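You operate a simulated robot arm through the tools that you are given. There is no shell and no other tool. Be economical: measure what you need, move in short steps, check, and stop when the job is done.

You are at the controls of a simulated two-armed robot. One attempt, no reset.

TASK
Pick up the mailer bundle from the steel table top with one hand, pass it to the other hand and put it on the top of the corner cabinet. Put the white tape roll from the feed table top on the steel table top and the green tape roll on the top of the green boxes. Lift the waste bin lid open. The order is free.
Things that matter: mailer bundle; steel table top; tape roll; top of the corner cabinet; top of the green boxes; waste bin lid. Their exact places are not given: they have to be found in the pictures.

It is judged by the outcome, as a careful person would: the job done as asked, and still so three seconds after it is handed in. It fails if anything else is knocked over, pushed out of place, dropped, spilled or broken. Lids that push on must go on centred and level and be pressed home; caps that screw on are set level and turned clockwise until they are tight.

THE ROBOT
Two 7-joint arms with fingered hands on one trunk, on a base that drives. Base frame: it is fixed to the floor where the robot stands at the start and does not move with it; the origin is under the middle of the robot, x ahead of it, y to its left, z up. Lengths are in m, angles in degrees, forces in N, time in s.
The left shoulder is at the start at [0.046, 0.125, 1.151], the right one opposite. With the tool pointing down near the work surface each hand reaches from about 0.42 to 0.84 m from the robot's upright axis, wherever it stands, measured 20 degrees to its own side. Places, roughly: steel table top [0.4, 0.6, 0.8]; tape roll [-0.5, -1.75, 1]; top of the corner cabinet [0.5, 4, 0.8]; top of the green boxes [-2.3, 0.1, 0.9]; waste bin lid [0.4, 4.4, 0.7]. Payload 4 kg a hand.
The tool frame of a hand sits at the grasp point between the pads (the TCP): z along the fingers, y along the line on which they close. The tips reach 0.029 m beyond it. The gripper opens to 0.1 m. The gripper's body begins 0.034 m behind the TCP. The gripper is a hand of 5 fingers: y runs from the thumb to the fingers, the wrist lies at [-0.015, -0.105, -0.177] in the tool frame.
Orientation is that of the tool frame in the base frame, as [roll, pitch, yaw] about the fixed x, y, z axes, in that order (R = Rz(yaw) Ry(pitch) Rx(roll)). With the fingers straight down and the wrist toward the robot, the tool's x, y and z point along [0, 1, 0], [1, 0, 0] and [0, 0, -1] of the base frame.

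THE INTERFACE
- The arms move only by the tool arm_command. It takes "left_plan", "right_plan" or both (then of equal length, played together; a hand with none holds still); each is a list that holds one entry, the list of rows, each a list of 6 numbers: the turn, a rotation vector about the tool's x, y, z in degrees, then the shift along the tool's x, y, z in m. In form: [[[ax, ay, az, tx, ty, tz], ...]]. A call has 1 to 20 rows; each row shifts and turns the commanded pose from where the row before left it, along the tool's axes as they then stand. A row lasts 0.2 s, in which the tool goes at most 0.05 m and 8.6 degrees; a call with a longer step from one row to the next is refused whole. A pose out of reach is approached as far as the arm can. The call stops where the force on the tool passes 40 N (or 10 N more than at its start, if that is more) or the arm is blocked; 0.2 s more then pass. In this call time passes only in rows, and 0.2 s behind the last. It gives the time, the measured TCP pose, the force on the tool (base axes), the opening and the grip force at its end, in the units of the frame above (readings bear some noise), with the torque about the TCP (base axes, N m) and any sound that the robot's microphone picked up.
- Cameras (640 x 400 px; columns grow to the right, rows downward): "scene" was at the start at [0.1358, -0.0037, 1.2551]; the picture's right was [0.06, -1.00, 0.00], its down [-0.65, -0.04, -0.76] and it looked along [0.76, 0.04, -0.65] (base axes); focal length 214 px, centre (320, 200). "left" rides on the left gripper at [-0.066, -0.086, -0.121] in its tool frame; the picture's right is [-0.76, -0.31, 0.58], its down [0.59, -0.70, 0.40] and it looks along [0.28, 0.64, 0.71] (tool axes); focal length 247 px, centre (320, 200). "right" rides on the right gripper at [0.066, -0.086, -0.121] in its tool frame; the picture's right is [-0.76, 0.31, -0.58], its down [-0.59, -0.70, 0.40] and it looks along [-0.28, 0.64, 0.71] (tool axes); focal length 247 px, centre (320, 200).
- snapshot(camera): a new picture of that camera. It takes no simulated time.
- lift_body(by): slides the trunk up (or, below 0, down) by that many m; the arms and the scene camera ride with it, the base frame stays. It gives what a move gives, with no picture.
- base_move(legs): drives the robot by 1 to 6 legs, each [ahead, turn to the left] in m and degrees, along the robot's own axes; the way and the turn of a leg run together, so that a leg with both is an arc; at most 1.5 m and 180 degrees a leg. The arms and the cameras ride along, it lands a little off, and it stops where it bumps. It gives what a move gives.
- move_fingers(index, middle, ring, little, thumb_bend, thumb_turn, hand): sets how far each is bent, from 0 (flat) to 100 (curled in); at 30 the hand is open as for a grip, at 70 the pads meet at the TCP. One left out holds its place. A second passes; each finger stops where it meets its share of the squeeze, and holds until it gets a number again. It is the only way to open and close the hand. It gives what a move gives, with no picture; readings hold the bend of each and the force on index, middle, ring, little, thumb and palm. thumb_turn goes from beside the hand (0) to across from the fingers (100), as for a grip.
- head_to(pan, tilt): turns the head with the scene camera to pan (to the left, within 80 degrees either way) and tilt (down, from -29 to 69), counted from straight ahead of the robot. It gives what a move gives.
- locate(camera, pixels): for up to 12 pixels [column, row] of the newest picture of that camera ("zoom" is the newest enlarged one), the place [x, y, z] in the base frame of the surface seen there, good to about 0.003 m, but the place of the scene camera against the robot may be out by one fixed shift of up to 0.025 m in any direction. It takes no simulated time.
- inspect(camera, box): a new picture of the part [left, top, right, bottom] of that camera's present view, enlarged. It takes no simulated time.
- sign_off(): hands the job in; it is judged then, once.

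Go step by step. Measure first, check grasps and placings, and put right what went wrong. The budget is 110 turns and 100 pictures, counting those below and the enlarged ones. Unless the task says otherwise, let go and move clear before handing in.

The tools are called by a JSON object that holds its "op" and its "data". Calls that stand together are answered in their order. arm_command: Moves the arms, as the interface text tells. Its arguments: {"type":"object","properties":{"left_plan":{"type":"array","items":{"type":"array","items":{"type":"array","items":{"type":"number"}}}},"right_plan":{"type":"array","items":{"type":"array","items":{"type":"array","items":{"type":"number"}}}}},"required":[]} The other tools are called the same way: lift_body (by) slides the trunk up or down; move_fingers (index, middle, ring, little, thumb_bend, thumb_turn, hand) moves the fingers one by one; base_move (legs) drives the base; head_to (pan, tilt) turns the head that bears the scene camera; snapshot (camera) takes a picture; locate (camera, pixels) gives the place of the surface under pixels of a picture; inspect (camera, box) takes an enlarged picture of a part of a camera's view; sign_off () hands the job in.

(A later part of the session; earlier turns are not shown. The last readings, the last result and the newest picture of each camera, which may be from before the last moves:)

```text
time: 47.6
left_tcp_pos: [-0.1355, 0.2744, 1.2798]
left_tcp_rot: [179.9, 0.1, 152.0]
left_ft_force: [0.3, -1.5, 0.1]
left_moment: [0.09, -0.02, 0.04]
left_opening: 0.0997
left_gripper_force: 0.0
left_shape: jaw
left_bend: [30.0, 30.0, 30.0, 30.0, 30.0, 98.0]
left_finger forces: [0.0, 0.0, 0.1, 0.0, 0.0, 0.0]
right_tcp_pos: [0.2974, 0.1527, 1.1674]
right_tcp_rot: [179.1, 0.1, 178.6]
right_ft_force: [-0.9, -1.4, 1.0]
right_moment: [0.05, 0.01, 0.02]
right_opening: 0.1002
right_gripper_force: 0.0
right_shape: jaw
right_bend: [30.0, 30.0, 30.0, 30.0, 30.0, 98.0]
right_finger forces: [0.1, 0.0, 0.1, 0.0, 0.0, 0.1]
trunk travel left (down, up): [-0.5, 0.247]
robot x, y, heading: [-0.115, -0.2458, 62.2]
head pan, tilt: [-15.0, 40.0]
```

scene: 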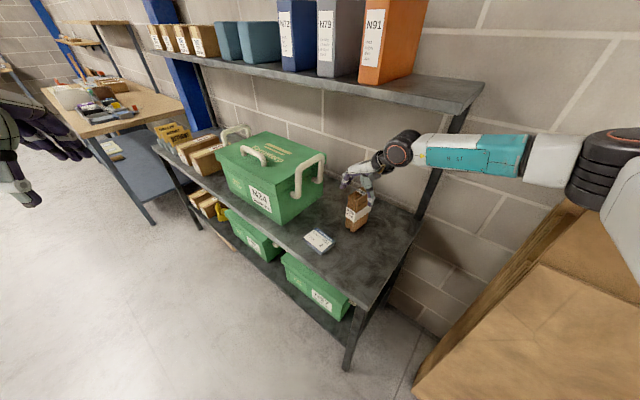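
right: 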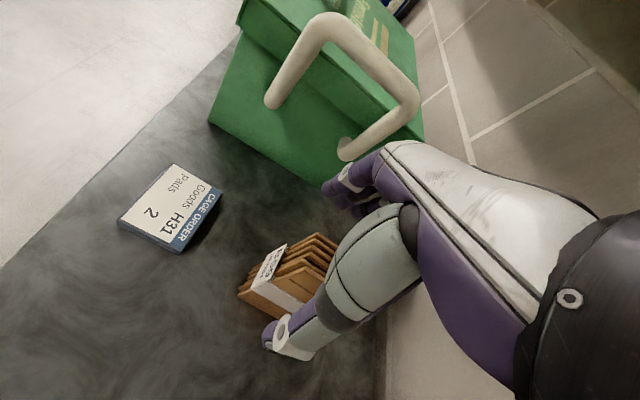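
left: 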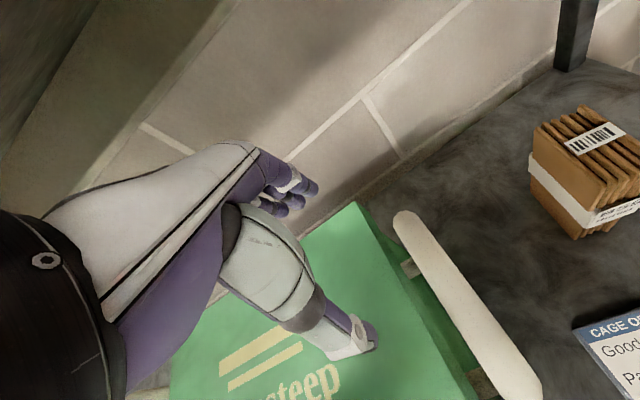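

Turn yaw back 7°, step right clear of the tote, descend, and go over the bundle.

{"op": "arm_command", "data": {"right_plan": [[[0, 0, 3.5, -0.005, -0.035, 0], [0, 0, 3.5, -0.007, -0.035, 0], [0, 0, 0, -0.007, -0.036, 0], [0, 0, 0, 0, 0, 0.05], [0, 0, 0, 0, 0, 0.05], [0, 0, 0, 0, 0, 0.05], [0, 0, 0, -0.036, 0.004, 0], [0, 0, 0, -0.036, 0.004, 0], [0, 0, 0, -0.036, 0.004, 0], [0, 0, 0, -0.036, 0.004, 0], [0, 0, 0, -0.036, 0.004, 0]]]}}

{"op": "snapshot", "data": {"camera": "right"}}

{"op": "snapshot", "data": {"camera": "scene"}}

```text
time: 50.0
left_tcp_pos: [-0.1339, 0.2818, 1.2783]
left_tcp_rot: [-179.9, 0.1, 152.1]
left_ft_force: [-0.3, 1.2, 0.6]
left_moment: [0.04, -0.03, -0.03]
left_opening: 0.0999
left_gripper_force: 0.0
left_shape: jaw
left_bend: [30.0, 30.0, 30.0, 30.0, 30.0, 98.0]
left_finger forces: [0.0, 0.0, 0.0, 0.1, 0.1, 0.1]
right_tcp_pos: [0.4541, 0.0463, 1.014]
right_tcp_rot: [179.4, 0.0, 171.6]
right_ft_force: [0.1, 0.5, 1.4]
right_moment: [0.02, 0.0, -0.01]
right_opening: 0.0998
right_gripper_force: 0.2
right_shape: jaw
right_bend: [30.0, 30.0, 30.0, 30.0, 30.0, 98.0]
right_finger forces: [0.0, 0.0, 0.0, 0.0, 0.1, 0.0]
right hand out of reach, approached as far as the arm can: row 11
trunk travel left (down, up): [-0.5, 0.247]
robot x, y, heading: [-0.1176, -0.2482, 62.0]
head pan, tilt: [-15.0, 40.0]
```

```text
76 pictures are left
```

right: 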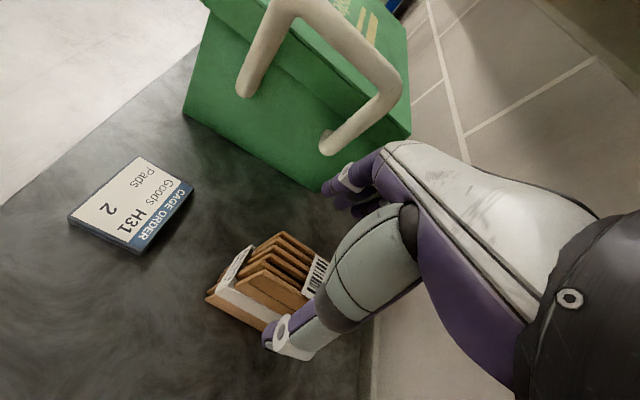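

```text
75 pictures are left
```

scene: 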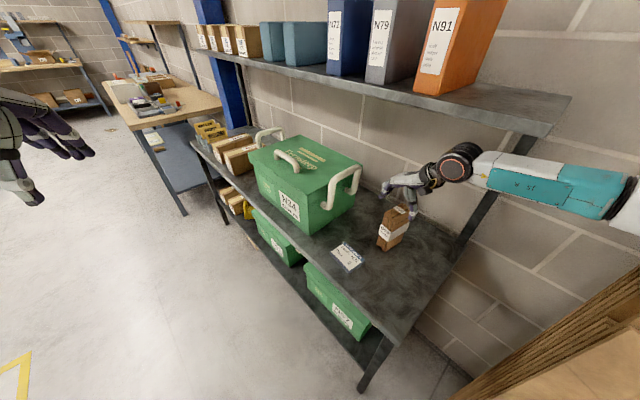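

At x 0.454 the fingers already cover most of the bundle's depth (0.434–0.525), good enough. Descending to 0.934 with a slight y correction.

{"op": "arm_command", "data": {"right_plan": [[[0, 0, 0, -0.005, -0.004, 0.027], [0, 0, 0, -0.005, -0.002, 0.027], [0, 0, 0, 0, 0, 0.026]]]}}

{"op": "snapshot", "data": {"camera": "right"}}

{"op": "inspect", "data": {"camera": "scene", "box": [340, 130, 500, 270]}}

```text
time: 50.8
left_tcp_pos: [-0.1335, 0.2805, 1.2783]
left_tcp_rot: [-179.9, 0.1, 152.1]
left_ft_force: [0.4, -0.6, 0.0]
left_moment: [-0.02, -0.01, 0.01]
left_opening: 0.1
left_gripper_force: 0.1
left_shape: jaw
left_bend: [30.0, 30.0, 30.0, 30.0, 30.0, 98.0]
left_finger forces: [0.0, 0.0, 0.0, 0.0, 0.0, 0.1]
right_tcp_pos: [0.4651, 0.0413, 0.933]
right_tcp_rot: [179.6, 0.1, 171.6]
right_ft_force: [0.4, -1.0, -0.7]
right_moment: [0.0, -0.02, 0.02]
right_opening: 0.0996
right_gripper_force: 0.1
right_shape: jaw
right_bend: [30.0, 30.0, 30.0, 30.0, 30.0, 98.0]
right_finger forces: [0.1, 0.0, 0.0, 0.0, 0.0, 0.0]
trunk travel left (down, up): [-0.5, 0.247]
robot x, y, heading: [-0.113, -0.249, 62.4]
head pan, tilt: [-15.0, 40.0]
```

```text
74 pictures are left
```

right: 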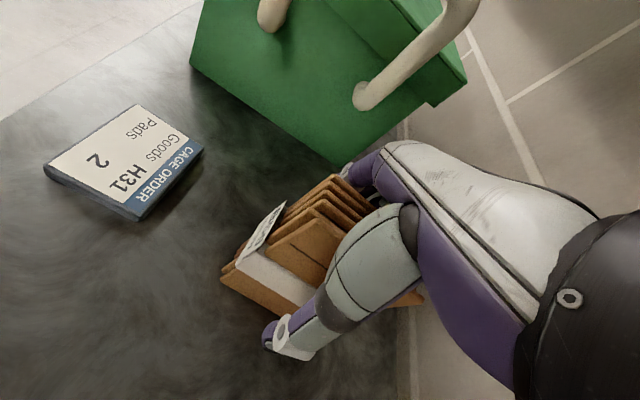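

```text
2.86 times, centred on (420, 200) of scene
```

zoom: 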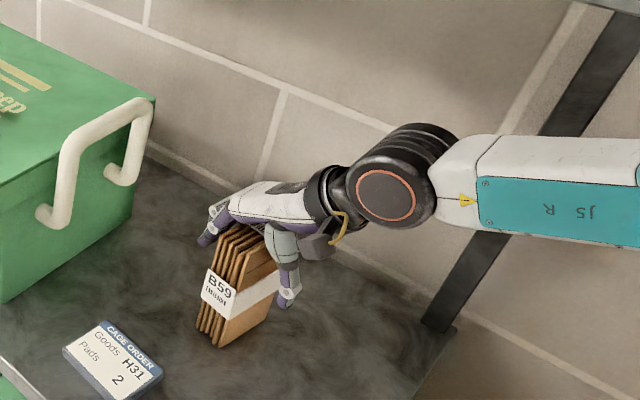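

The bundle sits between thumb and fingers. Closing.

{"op": "move_fingers", "data": {"hand": "right", "index": 66, "middle": 66, "ring": 66, "little": 66, "thumb_bend": 66}}

{"op": "arm_command", "data": {"right_plan": [[[0, 0, 0, 0, 0, -0.02], [0, 0, 0, 0, 0, -0.02]]]}}

{"op": "inspect", "data": {"camera": "scene", "box": [340, 130, 500, 270]}}

```text
time: 51.8
left_tcp_pos: [-0.1327, 0.2827, 1.2784]
left_tcp_rot: [-179.9, 0.1, 152.1]
left_ft_force: [0.4, -0.4, 0.4]
left_moment: [0.01, -0.01, -0.01]
left_opening: 0.0999
left_gripper_force: 0.1
left_shape: jaw
left_bend: [30.0, 30.0, 30.0, 30.0, 30.0, 98.0]
left_finger forces: [0.0, 0.0, 0.1, 0.1, 0.1, 0.0]
right_tcp_pos: [0.4645, 0.0399, 0.9342]
right_tcp_rot: [179.6, 0.0, 171.7]
right_ft_force: [0.3, 0.9, 1.2]
right_moment: [0.0, -0.08, 0.04]
right_opening: 0.0403
right_gripper_force: 15.6
right_shape: fingers
right_bend: [58.0, 61.0, 61.0, 65.0, 57.0, 96.0]
right_finger forces: [7.5, 4.2, 2.6, 1.6, 15.7, 0.0]
trunk travel left (down, up): [-0.5, 0.247]
robot x, y, heading: [-0.1142, -0.2453, 62.2]
head pan, tilt: [-15.0, 40.0]
```

```text
time: 52.4
left_tcp_pos: [-0.1323, 0.2817, 1.2772]
left_tcp_rot: [-179.9, 0.1, 152.0]
left_ft_force: [-0.4, -0.6, -0.5]
left_moment: [-0.02, 0.03, 0.02]
left_opening: 0.0999
left_gripper_force: 0.0
left_shape: jaw
left_bend: [30.0, 30.0, 30.0, 30.0, 30.0, 98.0]
left_finger forces: [0.1, 0.1, 0.1, 0.1, 0.0, 0.0]
right_tcp_pos: [0.4638, 0.0398, 0.9741]
right_tcp_rot: [179.5, 0.1, 171.4]
right_ft_force: [0.3, 0.7, -0.7]
right_moment: [-0.01, 0.0, -0.01]
right_opening: 0.0408
right_gripper_force: 15.0
right_shape: fingers
right_bend: [58.0, 61.0, 62.0, 65.0, 57.0, 95.0]
right_finger forces: [8.0, 3.8, 2.3, 0.8, 15.2, 0.0]
trunk travel left (down, up): [-0.5, 0.247]
robot x, y, heading: [-0.1175, -0.2441, 62.2]
head pan, tilt: [-15.0, 40.0]
```

```text
2.86 times, centred on (420, 200) of scene
```

zoom: 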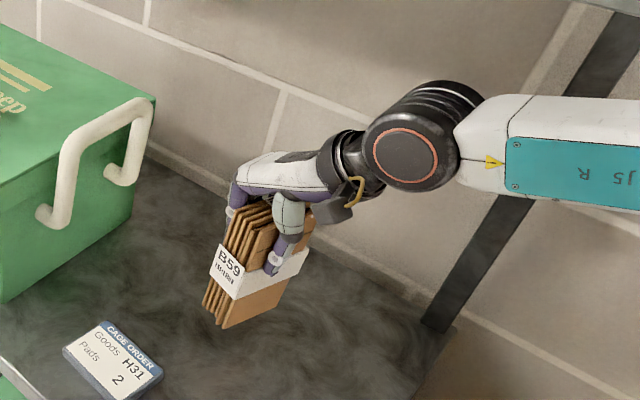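

Bundle is held (≈15 N, light). Pull it out from beneath the shelf, raise, and back the base into open floor.

{"op": "arm_command", "data": {"right_plan": [[[0, 0, 0, 0.04, 0, 0], [0, 0, 0, 0.04, 0, 0], [0, 0, 0, 0.04, 0, -0.005], [0, 0, 0, 0.04, 0, -0.01], [0, 0, 0, 0, 0, -0.04], [0, 0, 0, 0, 0, -0.04], [0, 0, 0, 0, 0, -0.04], [0, 0, 0, 0, 0, -0.04]]]}}

{"op": "base_move", "data": {"legs": [[-0.35, 0], [0, 40]]}}

{"op": "head_to", "data": {"pan": 0, "tilt": 45}}

{"op": "snapshot", "data": {"camera": "scene"}}

```text
time: 54.2
left_tcp_pos: [-0.1339, 0.2812, 1.2777]
left_tcp_rot: [-179.9, 0.1, 152.1]
left_ft_force: [0.1, -0.4, -0.3]
left_moment: [0.0, -0.04, 0.0]
left_opening: 0.0998
left_gripper_force: 0.2
left_shape: jaw
left_bend: [30.0, 30.0, 30.0, 30.0, 30.0, 98.0]
left_finger forces: [0.0, 0.0, 0.0, 0.1, 0.0, 0.0]
right_tcp_pos: [0.3048, 0.063, 1.1485]
right_tcp_rot: [179.5, 0.0, 171.6]
right_ft_force: [-0.1, -0.5, -1.1]
right_moment: [0.0, 0.01, 0.02]
right_opening: 0.0406
right_gripper_force: 14.1
right_shape: fingers
right_bend: [58.0, 61.0, 62.0, 65.0, 57.0, 95.0]
right_finger forces: [7.8, 3.6, 2.3, 0.7, 14.6, 0.0]
trunk travel left (down, up): [-0.5, 0.247]
robot x, y, heading: [-0.1148, -0.2482, 62.5]
head pan, tilt: [-15.0, 40.0]
```

```text
time: 58.3
left_tcp_pos: [-0.6281, -0.1595, 1.2765]
left_tcp_rot: [-179.9, 0.1, -168.2]
left_ft_force: [0.4, -0.5, 0.0]
left_moment: [0.01, -0.01, 0.02]
left_opening: 0.0998
left_gripper_force: 0.0
left_shape: jaw
left_bend: [30.0, 30.0, 30.0, 30.0, 30.0, 98.0]
left_finger forces: [0.1, 0.0, 0.0, 0.0, 0.1, 0.0]
right_tcp_pos: [-0.1505, -0.0491, 1.1489]
right_tcp_rot: [179.5, 0.0, -148.8]
right_ft_force: [-0.5, -0.1, -0.4]
right_moment: [0.03, 0.02, 0.0]
right_opening: 0.0404
right_gripper_force: 13.8
right_shape: fingers
right_bend: [58.0, 61.0, 62.0, 65.0, 57.0, 95.0]
right_finger forces: [7.6, 3.5, 2.2, 0.7, 14.1, 0.0]
trunk travel left (down, up): [-0.5, 0.247]
robot x, y, heading: [-0.2754, -0.5505, 102.0]
head pan, tilt: [-15.0, 40.0]
```

```text
time: 59.1
left_tcp_pos: [-0.6274, -0.1596, 1.2782]
left_tcp_rot: [-179.9, 0.2, -168.3]
left_ft_force: [0.7, -0.4, -0.1]
left_moment: [0.01, -0.01, 0.0]
left_opening: 0.0997
left_gripper_force: 0.1
left_shape: jaw
left_bend: [30.0, 30.0, 30.0, 30.0, 30.0, 98.0]
left_finger forces: [0.0, 0.0, 0.0, 0.0, 0.0, 0.1]
right_tcp_pos: [-0.1497, -0.0483, 1.1483]
right_tcp_rot: [179.5, 0.0, -148.8]
right_ft_force: [0.7, 0.7, -1.3]
right_moment: [0.01, 0.02, -0.02]
right_opening: 0.0404
right_gripper_force: 14.0
right_shape: fingers
right_bend: [58.0, 61.0, 62.0, 65.0, 57.0, 95.0]
right_finger forces: [7.7, 3.6, 2.2, 0.7, 14.2, 0.1]
trunk travel left (down, up): [-0.5, 0.247]
robot x, y, heading: [-0.2757, -0.5556, 102.1]
head pan, tilt: [0.0, 45.0]
```

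```text
71 pictures are left
```

scene: 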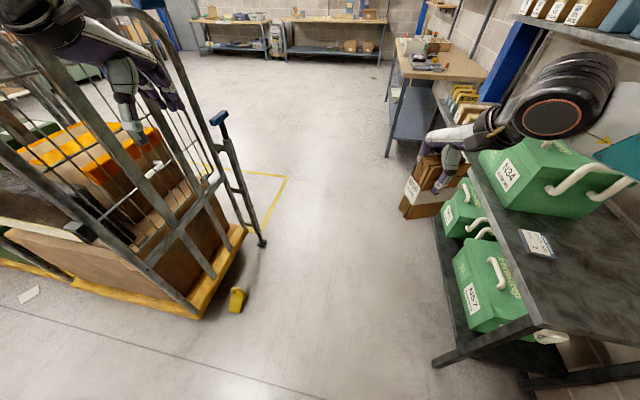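

In open floor now, holding well. I'll bring the right hand to the middle tilted 30° inward, and tilt the left hand 60° inward so it can take the bundle's lower side edge.

{"op": "arm_command", "data": {"right_plan": [[[0, 0, 6.4, 0.04, 0.008, 0], [0, 0, 6.4, 0.045, 0.008, 0], [0, 0, 6.4, 0.045, 0.008, 0], [0, 0, 0, 0.045, 0.008, 0], [0, 7.5, 0, 0, 0, 0], [0, 7.5, 0, 0, 0, 0], [0, 7.5, 0, 0, 0, 0], [0, 7.5, 0, 0, 0, 0]]], "left_plan": [[[0, -7.5, 0, 0, 0, 0], [0, -7.5, 0, 0, 0, 0], [0, -7.5, 0, 0, 0, 0], [0, -7.5, 0, 0, 0, 0], [0, -7.5, 0, 0, 0, 0], [0, -7.5, 0, 0, 0, 0], [0, -7.5, 0, 0, 0, 0], [0, -7.5, 0, 0, 0, 0]]]}}

{"op": "head_to", "data": {"pan": 0, "tilt": 30}}

{"op": "snapshot", "data": {"camera": "scene"}}

```text
time: 60.9
left_tcp_pos: [-0.6285, -0.1614, 1.279]
left_tcp_rot: [-179.9, 60.2, -168.2]
left_ft_force: [0.3, 0.0, -0.1]
left_moment: [-0.01, -0.01, -0.01]
left_opening: 0.0997
left_gripper_force: 0.1
left_shape: jaw
left_bend: [30.0, 30.0, 30.0, 30.0, 30.0, 98.0]
left_finger forces: [0.0, 0.0, 0.0, 0.1, 0.0, 0.1]
right_tcp_pos: [-0.3238, -0.0826, 1.1494]
right_tcp_rot: [179.4, -30.3, -167.6]
right_ft_force: [-0.2, -0.4, -1.6]
right_moment: [0.06, -0.01, 0.0]
right_opening: 0.0407
right_gripper_force: 13.8
right_shape: fingers
right_bend: [58.0, 61.0, 62.0, 66.0, 57.0, 95.0]
right_finger forces: [7.6, 3.5, 2.2, 0.5, 14.2, 0.0]
trunk travel left (down, up): [-0.5, 0.247]
robot x, y, heading: [-0.2773, -0.5562, 101.8]
head pan, tilt: [0.0, 45.0]
```

```text
time: 61.7
left_tcp_pos: [-0.6277, -0.1604, 1.2784]
left_tcp_rot: [-179.7, 60.0, -168.2]
left_ft_force: [-0.7, -0.1, 0.9]
left_moment: [-0.01, 0.0, -0.03]
left_opening: 0.0997
left_gripper_force: 0.2
left_shape: jaw
left_bend: [30.0, 30.0, 30.0, 30.0, 30.0, 98.0]
left_finger forces: [0.1, 0.0, 0.0, 0.0, 0.1, 0.0]
right_tcp_pos: [-0.3226, -0.0828, 1.1493]
right_tcp_rot: [179.4, -30.2, -167.7]
right_ft_force: [0.1, 0.6, -0.5]
right_moment: [0.01, -0.03, 0.0]
right_opening: 0.0406
right_gripper_force: 14.3
right_shape: fingers
right_bend: [58.0, 61.0, 62.0, 66.0, 57.0, 95.0]
right_finger forces: [7.5, 3.6, 2.2, 0.6, 14.1, 0.0]
trunk travel left (down, up): [-0.5, 0.247]
robot x, y, heading: [-0.2792, -0.5531, 101.8]
head pan, tilt: [0.0, 30.0]
```

```text
70 pictures are left
```

scene: 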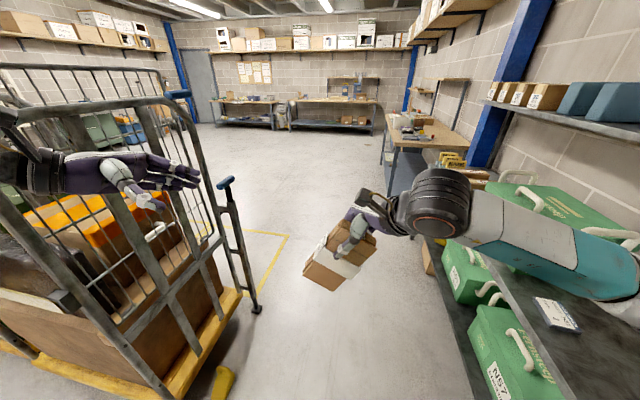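

Right hand holds the bundle tilted as planned. Left hand goes to a pre-take pose 0.12 m from its final spot.

{"op": "arm_command", "data": {"left_plan": [[[0, 0, 0, 0.0088, 0.0025, 0.0423], [0, 0, 0, 0.0088, 0.0025, 0.0423], [0, 0, 0, 0.0088, 0.0025, 0.0423], [0, 0, 0, 0.0088, 0.0025, 0.0423], [0, 0, 0, 0.0088, 0.0025, 0.0423]]]}}

{"op": "snapshot", "data": {"camera": "left"}}

{"op": "snapshot", "data": {"camera": "scene"}}

```text
time: 62.9
left_tcp_pos: [-0.4706, -0.1144, 1.1325]
left_tcp_rot: [-179.8, 60.0, -168.1]
left_ft_force: [0.6, -1.6, -0.7]
left_moment: [0.0, 0.02, 0.01]
left_opening: 0.0997
left_gripper_force: 0.0
left_shape: jaw
left_bend: [30.0, 30.0, 30.0, 30.0, 30.0, 98.0]
left_finger forces: [0.0, 0.0, 0.0, 0.1, 0.0, 0.0]
right_tcp_pos: [-0.3233, -0.0814, 1.1484]
right_tcp_rot: [179.5, -30.3, -167.7]
right_ft_force: [0.9, 0.6, -1.6]
right_moment: [0.01, -0.01, -0.02]
right_opening: 0.0404
right_gripper_force: 13.7
right_shape: fingers
right_bend: [58.0, 61.0, 62.0, 66.0, 57.0, 95.0]
right_finger forces: [7.6, 3.6, 2.3, 0.6, 14.1, 0.0]
trunk travel left (down, up): [-0.5, 0.247]
robot x, y, heading: [-0.2802, -0.5558, 102.2]
head pan, tilt: [0.0, 30.0]
```

```text
69 pictures are left
```

left: 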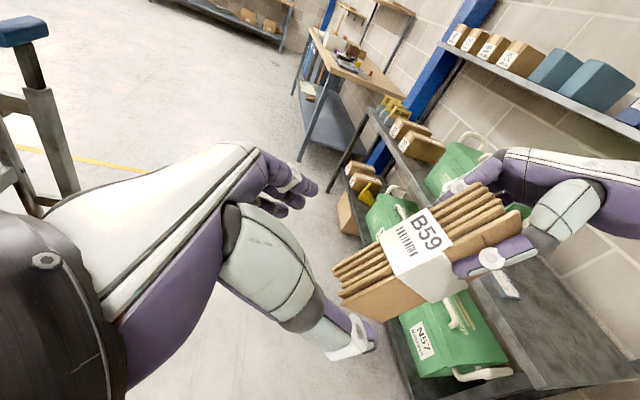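

```text
68 pictures are left
```

scene: 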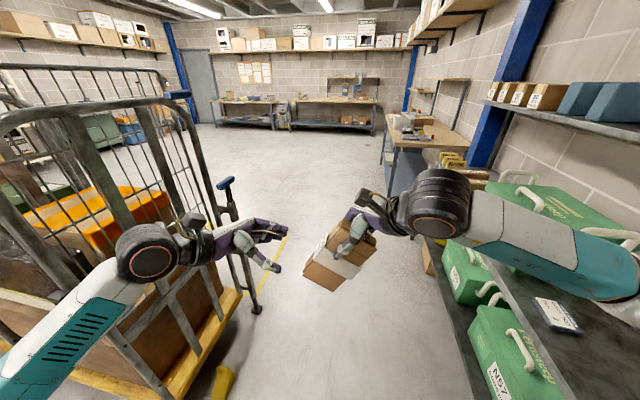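

Both hands look well aligned. I'll check the bundle's edge facing the left hand with the left camera.

{"op": "locate", "data": {"camera": "left", "pixels": [[343, 305], [334, 268], [390, 302], [455, 295], [437, 215], [480, 185], [420, 245], [350, 280], [383, 236]]}}

```text
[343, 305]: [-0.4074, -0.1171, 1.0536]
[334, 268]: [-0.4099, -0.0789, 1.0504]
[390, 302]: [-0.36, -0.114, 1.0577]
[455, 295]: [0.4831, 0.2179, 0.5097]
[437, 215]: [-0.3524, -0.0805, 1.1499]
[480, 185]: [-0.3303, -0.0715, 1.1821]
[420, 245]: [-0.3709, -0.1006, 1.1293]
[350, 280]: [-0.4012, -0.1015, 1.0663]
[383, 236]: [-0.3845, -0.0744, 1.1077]
```

Measured edge agrees with the prediction within 6 mm. Left hand slides on.

{"op": "arm_command", "data": {"left_plan": [[[0, 0, 0, -0.0014, 0.0012, 0.0307], [0, 0, 0, -0.0014, 0.0012, 0.0307], [0, 0, 0, -0.0013, 0.0012, 0.0307], [0, 0, 0, -0.0013, 0.0012, 0.0307]]]}}

{"op": "snapshot", "data": {"camera": "left"}}

{"op": "inspect", "data": {"camera": "scene", "box": [200, 160, 440, 310]}}

```text
time: 63.9
left_tcp_pos: [-0.3659, -0.0872, 1.0767]
left_tcp_rot: [-179.9, 59.9, -168.2]
left_ft_force: [0.2, -1.0, -1.0]
left_moment: [0.02, -0.01, -0.03]
left_opening: 0.0999
left_gripper_force: 0.1
left_shape: jaw
left_bend: [30.0, 30.0, 30.0, 30.0, 30.0, 98.0]
left_finger forces: [0.0, 0.0, 0.0, 0.0, 0.0, 0.0]
right_tcp_pos: [-0.3233, -0.0827, 1.1486]
right_tcp_rot: [179.4, -30.2, -167.8]
right_ft_force: [-0.2, -0.1, -1.5]
right_moment: [0.01, -0.02, 0.0]
right_opening: 0.0403
right_gripper_force: 14.1
right_shape: fingers
right_bend: [58.0, 61.0, 62.0, 66.0, 57.0, 95.0]
right_finger forces: [7.5, 3.6, 2.2, 0.6, 14.0, 0.0]
trunk travel left (down, up): [-0.5, 0.247]
robot x, y, heading: [-0.2769, -0.5564, 101.9]
head pan, tilt: [0.0, 30.0]
```

```text
67 pictures are left
```

left: 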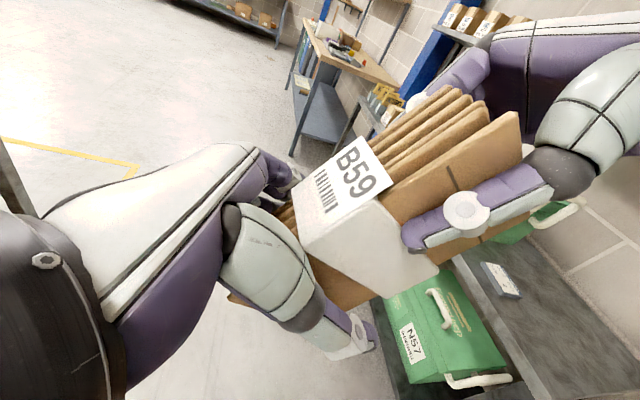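

```text
2.67 times, centred on (320, 235) of scene
```

zoom: 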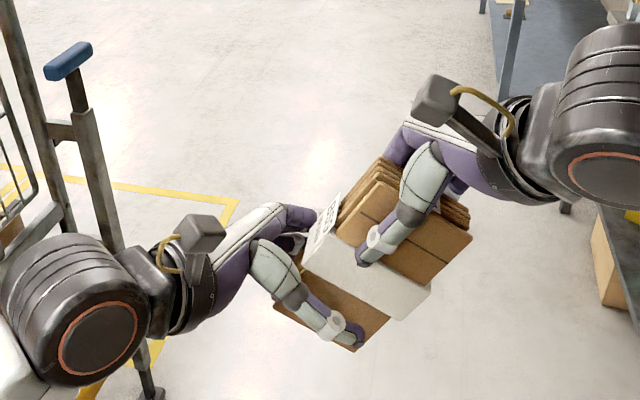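

Perfect straddle with clearance between the hands. Close the left, confirm its grip, then open the right.

{"op": "move_fingers", "data": {"hand": "left", "index": 66, "middle": 66, "ring": 66, "little": 66, "thumb_bend": 66}}

```text
time: 64.9
left_tcp_pos: [-0.367, -0.0885, 1.0782]
left_tcp_rot: [-179.8, 60.0, -168.2]
left_ft_force: [-0.9, 0.7, -3.7]
left_moment: [0.25, 0.07, -0.48]
left_opening: 0.0415
left_gripper_force: 14.6
left_shape: fingers
left_bend: [63.0, 64.0, 63.0, 62.0, 51.0, 96.0]
left_finger forces: [2.5, 1.9, 1.4, 9.7, 14.4, 0.0]
right_tcp_pos: [-0.3247, -0.0807, 1.15]
right_tcp_rot: [179.5, -30.1, -167.7]
right_ft_force: [-0.3, -1.6, 4.4]
right_moment: [-0.38, 0.13, 0.51]
right_opening: 0.0407
right_gripper_force: 14.4
right_shape: fingers
right_bend: [60.0, 62.0, 62.0, 64.0, 57.0, 96.0]
right_finger forces: [5.3, 2.6, 2.1, 3.6, 15.2, 0.1]
trunk travel left (down, up): [-0.5, 0.247]
robot x, y, heading: [-0.2766, -0.5559, 102.0]
head pan, tilt: [0.0, 30.0]
```

Left grips at 14.6 N. Open the right hand and withdraw it along its axis.

{"op": "move_fingers", "data": {"hand": "right", "index": 30, "middle": 30, "ring": 30, "little": 30, "thumb_bend": 30}}

{"op": "arm_command", "data": {"right_plan": [[[0, 0, 0, 0, 0, -0.03], [0, 0, 0, 0, 0, -0.03], [0, 0, 0, 0, 0, -0.04], [0, 0, 0, -0.04, 0, -0.02], [0, 0, 0, -0.04, 0, 0], [0, -7.5, 0, -0.03, 0, 0], [0, -7.5, 0, -0.03, 0, 0], [0, -7.5, 0, -0.03, 0, 0], [0, -7.5, 0, -0.03, 0, 0]]]}}

{"op": "snapshot", "data": {"camera": "scene"}}

```text
time: 65.9
left_tcp_pos: [-0.3664, -0.089, 1.0786]
left_tcp_rot: [-179.8, 60.1, -168.2]
left_ft_force: [0.6, -0.3, -1.3]
left_moment: [0.0, -0.01, 0.01]
left_opening: 0.0409
left_gripper_force: 11.4
left_shape: fingers
left_bend: [62.0, 64.0, 64.0, 65.0, 52.0, 95.0]
left_finger forces: [5.0, 2.5, 1.2, 2.1, 11.0, 0.0]
right_tcp_pos: [-0.3232, -0.0829, 1.1487]
right_tcp_rot: [179.3, -30.2, -167.7]
right_ft_force: [0.6, -0.5, -0.2]
right_moment: [-0.01, 0.0, 0.01]
right_opening: 0.0985
right_gripper_force: 0.1
right_shape: fingers
right_bend: [30.0, 30.0, 30.0, 30.0, 30.0, 97.0]
right_finger forces: [0.0, 0.0, 0.1, 0.1, 0.0, 0.0]
trunk travel left (down, up): [-0.5, 0.247]
robot x, y, heading: [-0.2771, -0.5533, 101.9]
head pan, tilt: [0.0, 30.0]
```

```text
time: 67.9
left_tcp_pos: [-0.3663, -0.0872, 1.0774]
left_tcp_rot: [-179.7, 60.1, -168.1]
left_ft_force: [0.1, 0.0, 0.1]
left_moment: [-0.02, 0.05, -0.01]
left_opening: 0.0413
left_gripper_force: 10.7
left_shape: fingers
left_bend: [62.0, 64.0, 64.0, 65.0, 52.0, 95.0]
left_finger forces: [5.0, 2.5, 1.1, 2.2, 10.9, 0.1]
right_tcp_pos: [-0.0835, -0.0318, 1.1745]
right_tcp_rot: [179.5, 0.0, -167.9]
right_ft_force: [1.0, -0.6, 0.3]
right_moment: [0.02, -0.01, 0.02]
right_opening: 0.0983
right_gripper_force: 0.0
right_shape: fingers
right_bend: [30.0, 30.0, 30.0, 30.0, 30.0, 98.0]
right_finger forces: [0.1, 0.1, 0.0, 0.0, 0.0, 0.1]
trunk travel left (down, up): [-0.5, 0.247]
robot x, y, heading: [-0.2787, -0.556, 102.0]
head pan, tilt: [0.0, 30.0]
```

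```text
65 pictures are left
```

scene: 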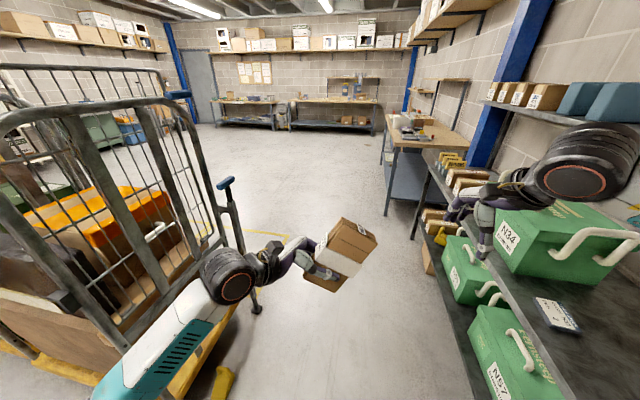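

The pass is done; left holds alone. Now scout the corridor ahead and the far end for the cabinet and bin.

{"op": "locate", "data": {"camera": "scene", "pixels": [[382, 212], [382, 138], [425, 150], [412, 240], [500, 215], [255, 308], [373, 130], [345, 103], [275, 130], [300, 105], [590, 150], [225, 185]]}}

{"op": "inspect", "data": {"camera": "scene", "box": [200, 50, 470, 220]}}

```text
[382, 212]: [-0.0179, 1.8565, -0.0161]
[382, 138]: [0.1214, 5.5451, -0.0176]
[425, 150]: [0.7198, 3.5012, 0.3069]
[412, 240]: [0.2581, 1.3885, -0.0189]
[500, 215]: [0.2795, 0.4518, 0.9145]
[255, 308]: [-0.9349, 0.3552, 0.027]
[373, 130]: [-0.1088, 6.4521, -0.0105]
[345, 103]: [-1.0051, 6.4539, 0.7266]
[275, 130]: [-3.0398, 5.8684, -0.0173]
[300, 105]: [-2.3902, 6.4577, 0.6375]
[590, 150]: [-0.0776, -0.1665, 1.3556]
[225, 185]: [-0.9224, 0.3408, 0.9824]
```

```text
2.35 times, centred on (335, 135) of scene
```

zoom: 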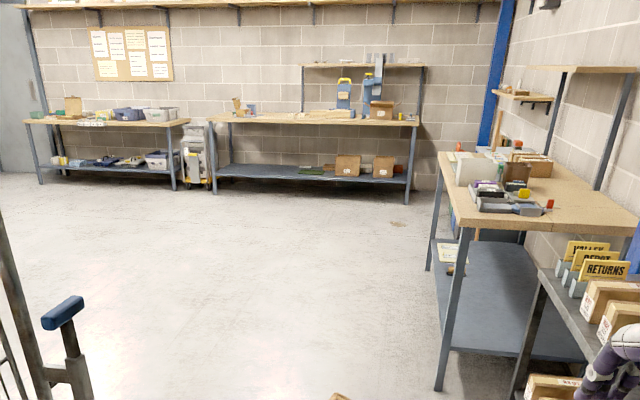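

Corridor is clear along x≈−0.3 to y≈0.8, then I'll veer to x≈−0.5 past the returns bench (leg at x≈0).

{"op": "base_move", "data": {"legs": [[0, -12], [1.3, 0], [1.3, 18], [1.3, -18]]}}

{"op": "head_to", "data": {"pan": -45, "tilt": 25}}

{"op": "snapshot", "data": {"camera": "scene"}}

```text
time: 87.5
left_tcp_pos: [-0.6999, 3.777, 1.0774]
left_tcp_rot: [-179.7, 60.1, -179.0]
left_ft_force: [-0.3, -0.2, -0.8]
left_moment: [0.02, 0.01, -0.03]
left_opening: 0.041
left_gripper_force: 11.0
left_shape: fingers
left_bend: [62.0, 64.0, 64.0, 65.0, 52.0, 95.0]
left_finger forces: [5.1, 2.5, 1.2, 2.0, 10.8, 0.0]
right_tcp_pos: [-0.4134, 3.7791, 1.176]
right_tcp_rot: [179.6, -0.2, -178.9]
right_ft_force: [-0.5, 1.0, 0.0]
right_moment: [0.0, 0.01, 0.02]
right_opening: 0.0986
right_gripper_force: 0.0
right_shape: fingers
right_bend: [30.0, 30.0, 30.0, 30.0, 30.0, 98.0]
right_finger forces: [0.0, 0.0, 0.1, 0.0, 0.1, 0.1]
trunk travel left (down, up): [-0.5, 0.247]
robot x, y, heading: [-0.7004, 3.3014, 91.2]
head pan, tilt: [0.0, 30.0]
```

```text
time: 88.6
left_tcp_pos: [-0.6997, 3.776, 1.0776]
left_tcp_rot: [-179.8, 60.2, -179.1]
left_ft_force: [0.1, 0.1, -1.1]
left_moment: [0.01, 0.04, 0.04]
left_opening: 0.041
left_gripper_force: 11.0
left_shape: fingers
left_bend: [62.0, 64.0, 64.0, 65.0, 52.0, 95.0]
left_finger forces: [5.0, 2.5, 1.2, 2.1, 10.8, 0.0]
right_tcp_pos: [-0.4134, 3.7787, 1.1735]
right_tcp_rot: [179.6, -0.2, -179.0]
right_ft_force: [-0.1, 0.5, -0.4]
right_moment: [0.0, -0.02, 0.0]
right_opening: 0.0985
right_gripper_force: 0.0
right_shape: fingers
right_bend: [30.0, 30.0, 30.0, 30.0, 30.0, 98.0]
right_finger forces: [0.0, 0.0, 0.1, 0.1, 0.0, 0.1]
trunk travel left (down, up): [-0.5, 0.247]
robot x, y, heading: [-0.6985, 3.3002, 91.0]
head pan, tilt: [-45.0, 25.0]
```

```text
63 pictures are left
```

scene: 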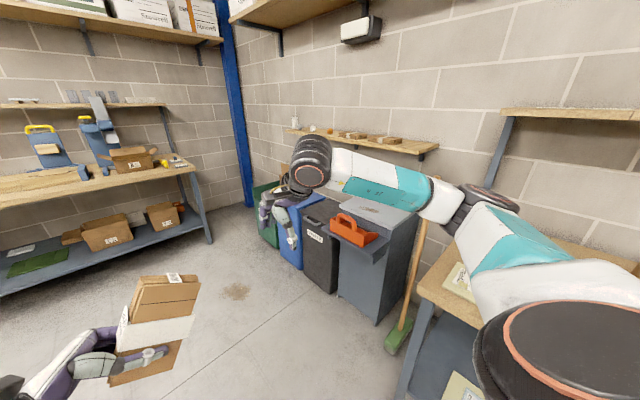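

The grey corner cabinet (380,215) has an orange tray in front, next to the black bin (320,240), blue and green bins. I'll move up and turn to face it.

{"op": "base_move", "data": {"legs": [[0.5, 0], [0, -91]]}}

{"op": "head_to", "data": {"pan": 0, "tilt": 30}}

{"op": "snapshot", "data": {"camera": "scene"}}

```text
time: 95.5
left_tcp_pos: [-0.2333, 3.7867, 1.0774]
left_tcp_rot: [-179.7, 60.1, 89.3]
left_ft_force: [-0.9, 0.6, -1.2]
left_moment: [0.03, 0.01, 0.04]
left_opening: 0.0405
left_gripper_force: 10.5
left_shape: fingers
left_bend: [62.0, 64.0, 64.0, 65.0, 52.0, 95.0]
left_finger forces: [5.0, 2.4, 1.2, 1.9, 10.2, 0.1]
right_tcp_pos: [-0.2403, 3.5005, 1.1754]
right_tcp_rot: [179.5, -0.2, 89.3]
right_ft_force: [0.3, 0.1, 0.2]
right_moment: [0.02, 0.01, -0.01]
right_opening: 0.0984
right_gripper_force: 0.1
right_shape: fingers
right_bend: [30.0, 30.0, 30.0, 30.0, 30.0, 98.0]
right_finger forces: [0.0, 0.1, 0.0, 0.0, 0.0, 0.0]
trunk travel left (down, up): [-0.5, 0.247]
robot x, y, heading: [-0.7074, 3.8042, -0.8]
head pan, tilt: [-45.0, 25.0]
```

```text
time: 96.6
left_tcp_pos: [-0.2341, 3.7883, 1.0784]
left_tcp_rot: [-179.9, 60.1, 89.1]
left_ft_force: [-0.3, 0.0, -1.1]
left_moment: [0.01, -0.02, 0.02]
left_opening: 0.0408
left_gripper_force: 10.0
left_shape: fingers
left_bend: [62.0, 64.0, 64.0, 65.0, 52.0, 95.0]
left_finger forces: [4.9, 2.4, 1.2, 1.9, 10.3, 0.0]
right_tcp_pos: [-0.2417, 3.5011, 1.1751]
right_tcp_rot: [179.6, -0.2, 89.3]
right_ft_force: [0.9, 0.3, -0.2]
right_moment: [0.0, 0.02, -0.01]
right_opening: 0.0985
right_gripper_force: 0.1
right_shape: fingers
right_bend: [30.0, 30.0, 30.0, 30.0, 30.0, 98.0]
right_finger forces: [0.1, 0.0, 0.1, 0.0, 0.0, 0.0]
trunk travel left (down, up): [-0.5, 0.247]
robot x, y, heading: [-0.7077, 3.8056, -0.7]
head pan, tilt: [0.0, 30.0]
```

```text
62 pictures are left
```

scene: 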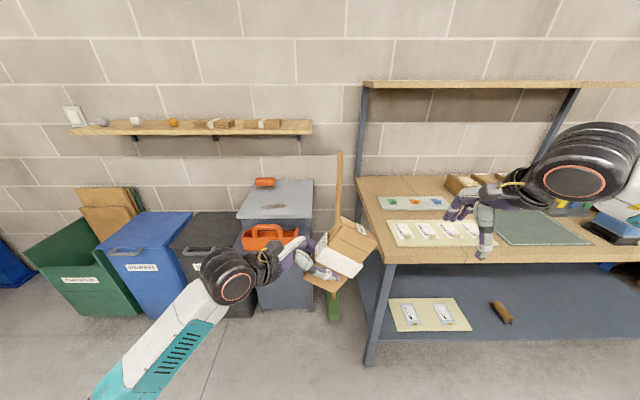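

I'll zoom in to read bin labels and see what's on the cabinet top.

{"op": "inspect", "data": {"camera": "scene", "box": [20, 160, 340, 330]}}

{"op": "locate", "data": {"camera": "scene", "pixels": [[245, 215], [308, 215], [252, 182], [310, 182], [265, 183], [272, 206], [290, 195], [270, 235], [215, 125], [300, 128], [285, 225], [336, 160]]}}

{"op": "locate", "data": {"camera": "scene", "pixels": [[190, 215], [240, 215], [178, 246], [230, 246], [210, 230], [200, 255], [150, 230], [180, 270], [110, 250], [232, 300], [195, 235], [238, 230]]}}

```text
2.00 times, centred on (180, 245) of scene
```

zoom: 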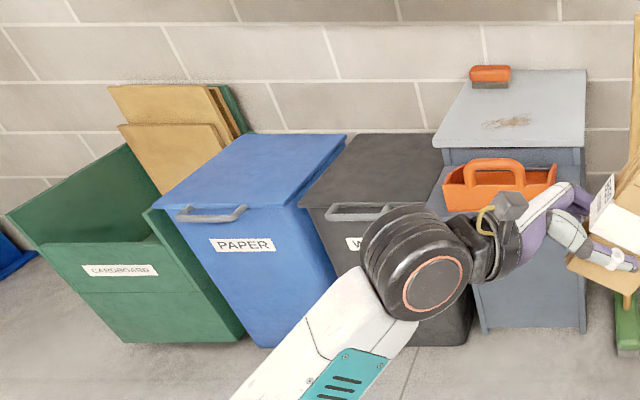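

```text
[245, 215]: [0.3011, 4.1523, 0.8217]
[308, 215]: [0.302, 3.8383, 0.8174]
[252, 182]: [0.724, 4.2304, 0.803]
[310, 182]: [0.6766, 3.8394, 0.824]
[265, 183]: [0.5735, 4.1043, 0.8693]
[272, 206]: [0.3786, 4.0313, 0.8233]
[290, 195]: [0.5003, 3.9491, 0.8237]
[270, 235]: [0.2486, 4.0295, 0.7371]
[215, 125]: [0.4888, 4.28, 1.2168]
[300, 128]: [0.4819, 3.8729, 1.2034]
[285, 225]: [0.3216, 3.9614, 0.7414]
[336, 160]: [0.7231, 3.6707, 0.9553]
```

```text
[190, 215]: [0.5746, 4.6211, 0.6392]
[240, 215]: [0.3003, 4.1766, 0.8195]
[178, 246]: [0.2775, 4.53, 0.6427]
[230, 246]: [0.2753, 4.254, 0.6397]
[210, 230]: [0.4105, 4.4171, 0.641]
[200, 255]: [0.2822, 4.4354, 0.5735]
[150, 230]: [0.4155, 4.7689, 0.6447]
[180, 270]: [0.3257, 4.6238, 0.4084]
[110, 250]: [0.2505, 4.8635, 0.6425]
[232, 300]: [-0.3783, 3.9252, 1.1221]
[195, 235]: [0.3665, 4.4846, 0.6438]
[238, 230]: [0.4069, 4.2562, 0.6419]
```

Cabinet top is free around (0.40, 3.99); black "W…" bin with handle is the waste bin (lid top ≈0.66). Check bench shelf clearance for the right hand, and turn the left hand to point down.

{"op": "locate", "data": {"camera": "scene", "pixels": [[400, 84], [500, 86], [370, 240], [470, 210], [560, 110], [365, 120]]}}

{"op": "arm_command", "data": {"left_plan": [[[0, 7.5, 0, 0, 0, 0], [0, 7.5, 0, 0, 0, 0], [0, 7.5, 0, 0, 0, 0], [0, 7.5, 0, 0, 0, 0], [0, 7.5, 0, 0, 0, 0], [0, 7.5, 0, 0, 0, 0], [0, 7.5, 0, 0, 0, 0], [0, 7.5, 0, 0, 0, 0]]]}}

{"op": "snapshot", "data": {"camera": "left"}}

```text
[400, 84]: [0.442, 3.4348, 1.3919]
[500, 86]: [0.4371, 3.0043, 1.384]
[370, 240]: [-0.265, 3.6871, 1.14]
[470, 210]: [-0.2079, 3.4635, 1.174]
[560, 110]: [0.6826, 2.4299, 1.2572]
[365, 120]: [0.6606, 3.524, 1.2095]
```

```text
time: 98.4
left_tcp_pos: [-0.2346, 3.7881, 1.0771]
left_tcp_rot: [-179.9, 0.0, 88.9]
left_ft_force: [0.5, 0.3, 0.1]
left_moment: [0.03, -0.01, -0.01]
left_opening: 0.0408
left_gripper_force: 10.5
left_shape: fingers
left_bend: [62.0, 64.0, 64.0, 65.0, 52.0, 95.0]
left_finger forces: [5.0, 2.4, 1.2, 1.6, 10.1, 0.1]
right_tcp_pos: [-0.2415, 3.5015, 1.1746]
right_tcp_rot: [179.6, -0.3, 89.4]
right_ft_force: [-0.1, -0.1, 0.2]
right_moment: [0.03, 0.01, 0.02]
right_opening: 0.0983
right_gripper_force: 0.1
right_shape: fingers
right_bend: [30.0, 30.0, 30.0, 30.0, 30.0, 98.0]
right_finger forces: [0.1, 0.1, 0.1, 0.0, 0.0, 0.0]
trunk travel left (down, up): [-0.5, 0.247]
robot x, y, heading: [-0.7075, 3.8025, -0.8]
head pan, tilt: [0.0, 30.0]
```

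```text
60 pictures are left
```

left: 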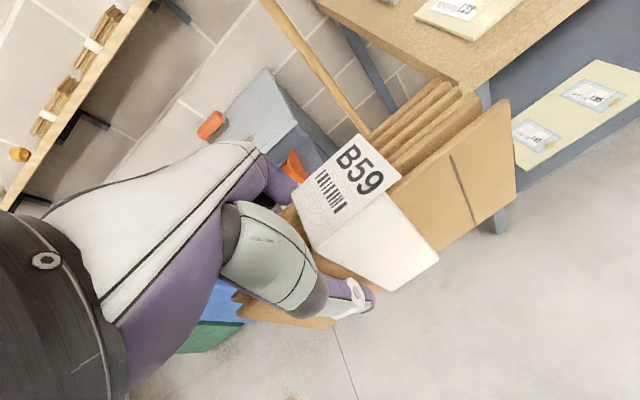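

Shift the left hand 0.23 m to its own side, then drive 0.49 m ahead.

{"op": "arm_command", "data": {"left_plan": [[[0, 0, 0, 0.046, 0, 0], [0, 0, 0, 0.046, 0, 0], [0, 0, 0, 0.046, 0, 0], [0, 0, 0, 0.046, 0, 0], [0, 0, 0, 0.046, 0, 0]]]}}

{"op": "base_move", "data": {"legs": [[0.49, 0.8]]}}

{"op": "head_to", "data": {"pan": 20, "tilt": 40}}

{"op": "snapshot", "data": {"camera": "scene"}}

{"op": "snapshot", "data": {"camera": "left"}}

```text
time: 99.6
left_tcp_pos: [-0.2313, 4.0178, 1.0766]
left_tcp_rot: [-180.0, 0.1, 88.9]
left_ft_force: [-0.3, -0.2, -0.7]
left_moment: [0.0, 0.01, -0.02]
left_opening: 0.0409
left_gripper_force: 9.4
left_shape: fingers
left_bend: [62.0, 64.0, 64.0, 65.0, 52.0, 95.0]
left_finger forces: [5.1, 2.4, 1.3, 1.5, 10.0, 0.0]
right_tcp_pos: [-0.2418, 3.5037, 1.1753]
right_tcp_rot: [179.5, -0.1, 89.2]
right_ft_force: [0.4, 0.2, -0.2]
right_moment: [-0.01, 0.02, 0.0]
right_opening: 0.0984
right_gripper_force: 0.0
right_shape: fingers
right_bend: [30.0, 30.0, 30.0, 30.0, 30.0, 98.0]
right_finger forces: [0.1, 0.0, 0.0, 0.1, 0.0, 0.0]
trunk travel left (down, up): [-0.5, 0.247]
robot x, y, heading: [-0.709, 3.8053, -0.6]
head pan, tilt: [0.0, 30.0]
```

```text
time: 102.5
left_tcp_pos: [0.256, 4.0229, 1.0754]
left_tcp_rot: [-179.8, 0.1, 89.9]
left_ft_force: [0.1, -0.4, -1.1]
left_moment: [0.01, 0.03, 0.01]
left_opening: 0.0407
left_gripper_force: 9.8
left_shape: fingers
left_bend: [62.0, 64.0, 64.0, 65.0, 52.0, 95.0]
left_finger forces: [5.1, 2.4, 1.1, 1.4, 10.1, 0.0]
right_tcp_pos: [0.2541, 3.5073, 1.1748]
right_tcp_rot: [179.6, -0.2, 90.3]
right_ft_force: [0.0, -0.5, 0.0]
right_moment: [-0.01, 0.03, 0.01]
right_opening: 0.0986
right_gripper_force: 0.0
right_shape: fingers
right_bend: [30.0, 30.0, 30.0, 30.0, 30.0, 98.0]
right_finger forces: [0.0, 0.1, 0.0, 0.1, 0.0, 0.0]
trunk travel left (down, up): [-0.5, 0.247]
robot x, y, heading: [-0.2231, 3.7981, 0.2]
head pan, tilt: [0.0, 30.0]
```

```text
time: 103.4
left_tcp_pos: [0.2563, 4.0234, 1.0777]
left_tcp_rot: [-179.8, 0.1, 89.8]
left_ft_force: [0.5, 0.3, -0.9]
left_moment: [0.04, -0.02, 0.02]
left_opening: 0.0408
left_gripper_force: 10.2
left_shape: fingers
left_bend: [62.0, 64.0, 64.0, 65.0, 52.0, 95.0]
left_finger forces: [5.1, 2.4, 1.2, 1.4, 10.0, 0.0]
right_tcp_pos: [0.2541, 3.5076, 1.1749]
right_tcp_rot: [179.5, -0.2, 90.3]
right_ft_force: [0.4, 0.2, 0.0]
right_moment: [-0.01, 0.03, -0.02]
right_opening: 0.0987
right_gripper_force: 0.0
right_shape: fingers
right_bend: [30.0, 30.0, 30.0, 30.0, 30.0, 98.0]
right_finger forces: [0.0, 0.0, 0.0, 0.0, 0.0, 0.0]
trunk travel left (down, up): [-0.5, 0.247]
robot x, y, heading: [-0.2212, 3.8028, 0.3]
head pan, tilt: [20.0, 40.0]
```

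```text
59 pictures are left
```

scene: 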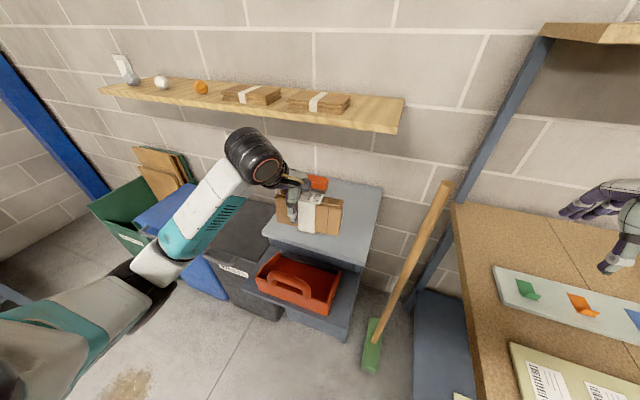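

```text
58 pictures are left
```

left: 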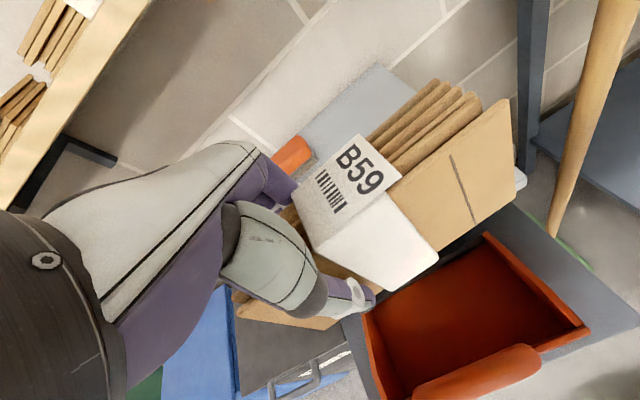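

Cabinet top is just beyond; confirm its height from the left camera.

{"op": "locate", "data": {"camera": "left", "pixels": [[380, 85], [350, 110], [345, 100], [515, 182], [295, 150], [255, 380], [480, 260], [440, 260], [340, 310], [430, 265]]}}

{"op": "arm_command", "data": {"left_plan": [[[0, 0, 0, 0, 0, 0.04], [0, 0, 0, 0, 0, 0.04], [0, 0, 0, 0, 0, 0.03], [0, 0, 0, 0, 0.036, 0], [0, 0, 0, 0, 0.036, 0], [0, 0, 0, 0, 0.036, 0], [0, 0, 0, 0, 0.036, 0]]]}}

{"op": "snapshot", "data": {"camera": "left"}}

{"op": "inspect", "data": {"camera": "scene", "box": [200, 120, 440, 280]}}

```text
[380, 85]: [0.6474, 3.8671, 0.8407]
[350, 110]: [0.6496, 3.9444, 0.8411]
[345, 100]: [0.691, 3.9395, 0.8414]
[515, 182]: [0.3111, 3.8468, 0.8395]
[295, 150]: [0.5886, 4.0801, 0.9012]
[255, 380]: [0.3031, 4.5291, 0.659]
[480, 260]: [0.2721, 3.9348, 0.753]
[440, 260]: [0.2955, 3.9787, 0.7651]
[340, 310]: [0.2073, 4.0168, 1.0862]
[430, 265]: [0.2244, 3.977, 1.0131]
```

```text
time: 105.0
left_tcp_pos: [0.3999, 4.0218, 0.966]
left_tcp_rot: [-179.9, 0.0, 89.9]
left_ft_force: [0.7, 0.1, -0.7]
left_moment: [0.07, -0.02, 0.02]
left_opening: 0.0405
left_gripper_force: 10.2
left_shape: fingers
left_bend: [62.0, 64.0, 64.0, 65.0, 52.0, 95.0]
left_finger forces: [5.1, 2.5, 1.1, 1.2, 9.9, 0.0]
right_tcp_pos: [0.255, 3.5073, 1.1744]
right_tcp_rot: [179.6, -0.2, 90.3]
right_ft_force: [-0.1, -1.4, -0.4]
right_moment: [-0.02, 0.05, 0.05]
right_opening: 0.0986
right_gripper_force: 0.1
right_shape: fingers
right_bend: [30.0, 30.0, 30.0, 30.0, 30.0, 98.0]
right_finger forces: [0.0, 0.0, 0.0, 0.0, 0.0, 0.0]
trunk travel left (down, up): [-0.5, 0.247]
robot x, y, heading: [-0.2196, 3.8003, 0.1]
head pan, tilt: [20.0, 40.0]
```

```text
57 pictures are left
```

left: 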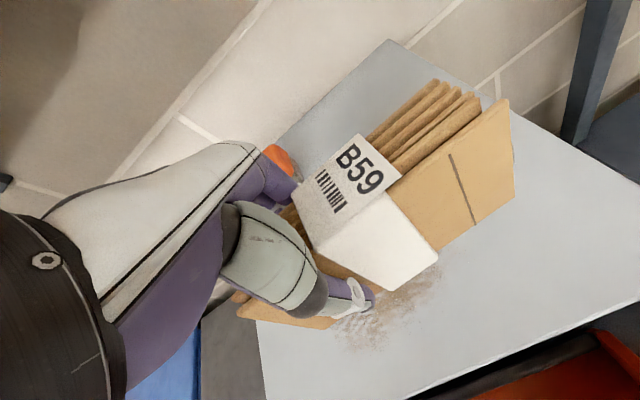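

```text
2.50 times, centred on (320, 200) of scene
```

zoom: 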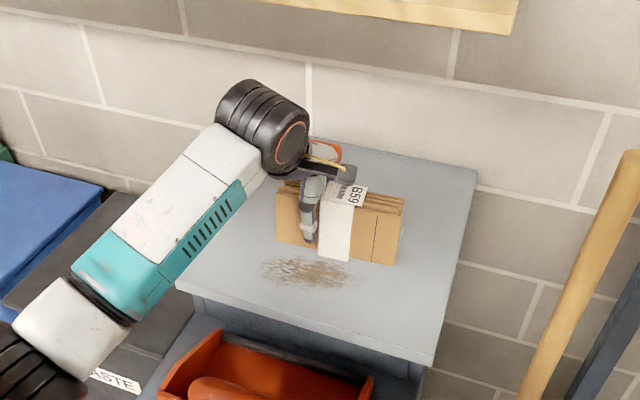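

Surface at z 0.841, bundle bottom ≈0.064 under the TCP. A stain lies at the front, so I'll place 3.5 cm further back, descending gently.

{"op": "arm_command", "data": {"left_plan": [[[0, 0, 0, -0.012, 0.035, 0], [0, 0, 0, 0, 0, 0.03], [0, 0, 0, 0, 0, 0.015], [0, 0, 0, 0, 0, 0.006], [0, 0, 0, 0, 0, 0.005], [0, 0, 0, 0, 0, 0.003]]]}}

{"op": "snapshot", "data": {"camera": "left"}}

{"op": "inspect", "data": {"camera": "scene", "box": [240, 150, 400, 260]}}

```text
time: 106.4
left_tcp_pos: [0.4341, 4.0117, 0.907]
left_tcp_rot: [-179.9, 0.1, 89.8]
left_ft_force: [0.2, 0.4, 0.0]
left_moment: [-0.07, -0.02, 0.0]
left_opening: 0.0404
left_gripper_force: 9.6
left_shape: fingers
left_bend: [62.0, 64.0, 64.0, 66.0, 53.0, 95.0]
left_finger forces: [5.1, 2.5, 1.1, 1.1, 10.0, 0.0]
right_tcp_pos: [0.2533, 3.5071, 1.1754]
right_tcp_rot: [179.5, -0.3, 90.3]
right_ft_force: [-0.9, 0.3, -0.8]
right_moment: [-0.01, 0.03, 0.01]
right_opening: 0.0985
right_gripper_force: 0.1
right_shape: fingers
right_bend: [30.0, 30.0, 30.0, 30.0, 30.0, 98.0]
right_finger forces: [0.0, 0.0, 0.1, 0.0, 0.0, 0.0]
trunk travel left (down, up): [-0.5, 0.247]
robot x, y, heading: [-0.2201, 3.7987, 0.1]
head pan, tilt: [20.0, 40.0]
```

```text
55 pictures are left
```

left: 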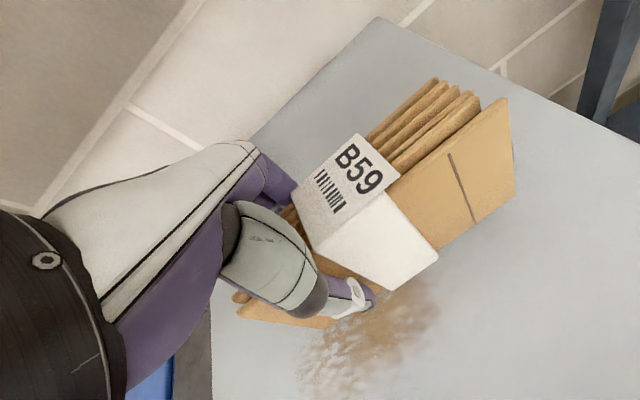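

```text
3.64 times, centred on (320, 205) of scene
```

zoom: 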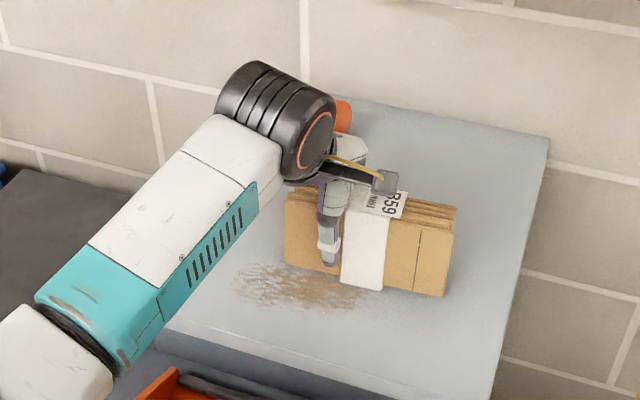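

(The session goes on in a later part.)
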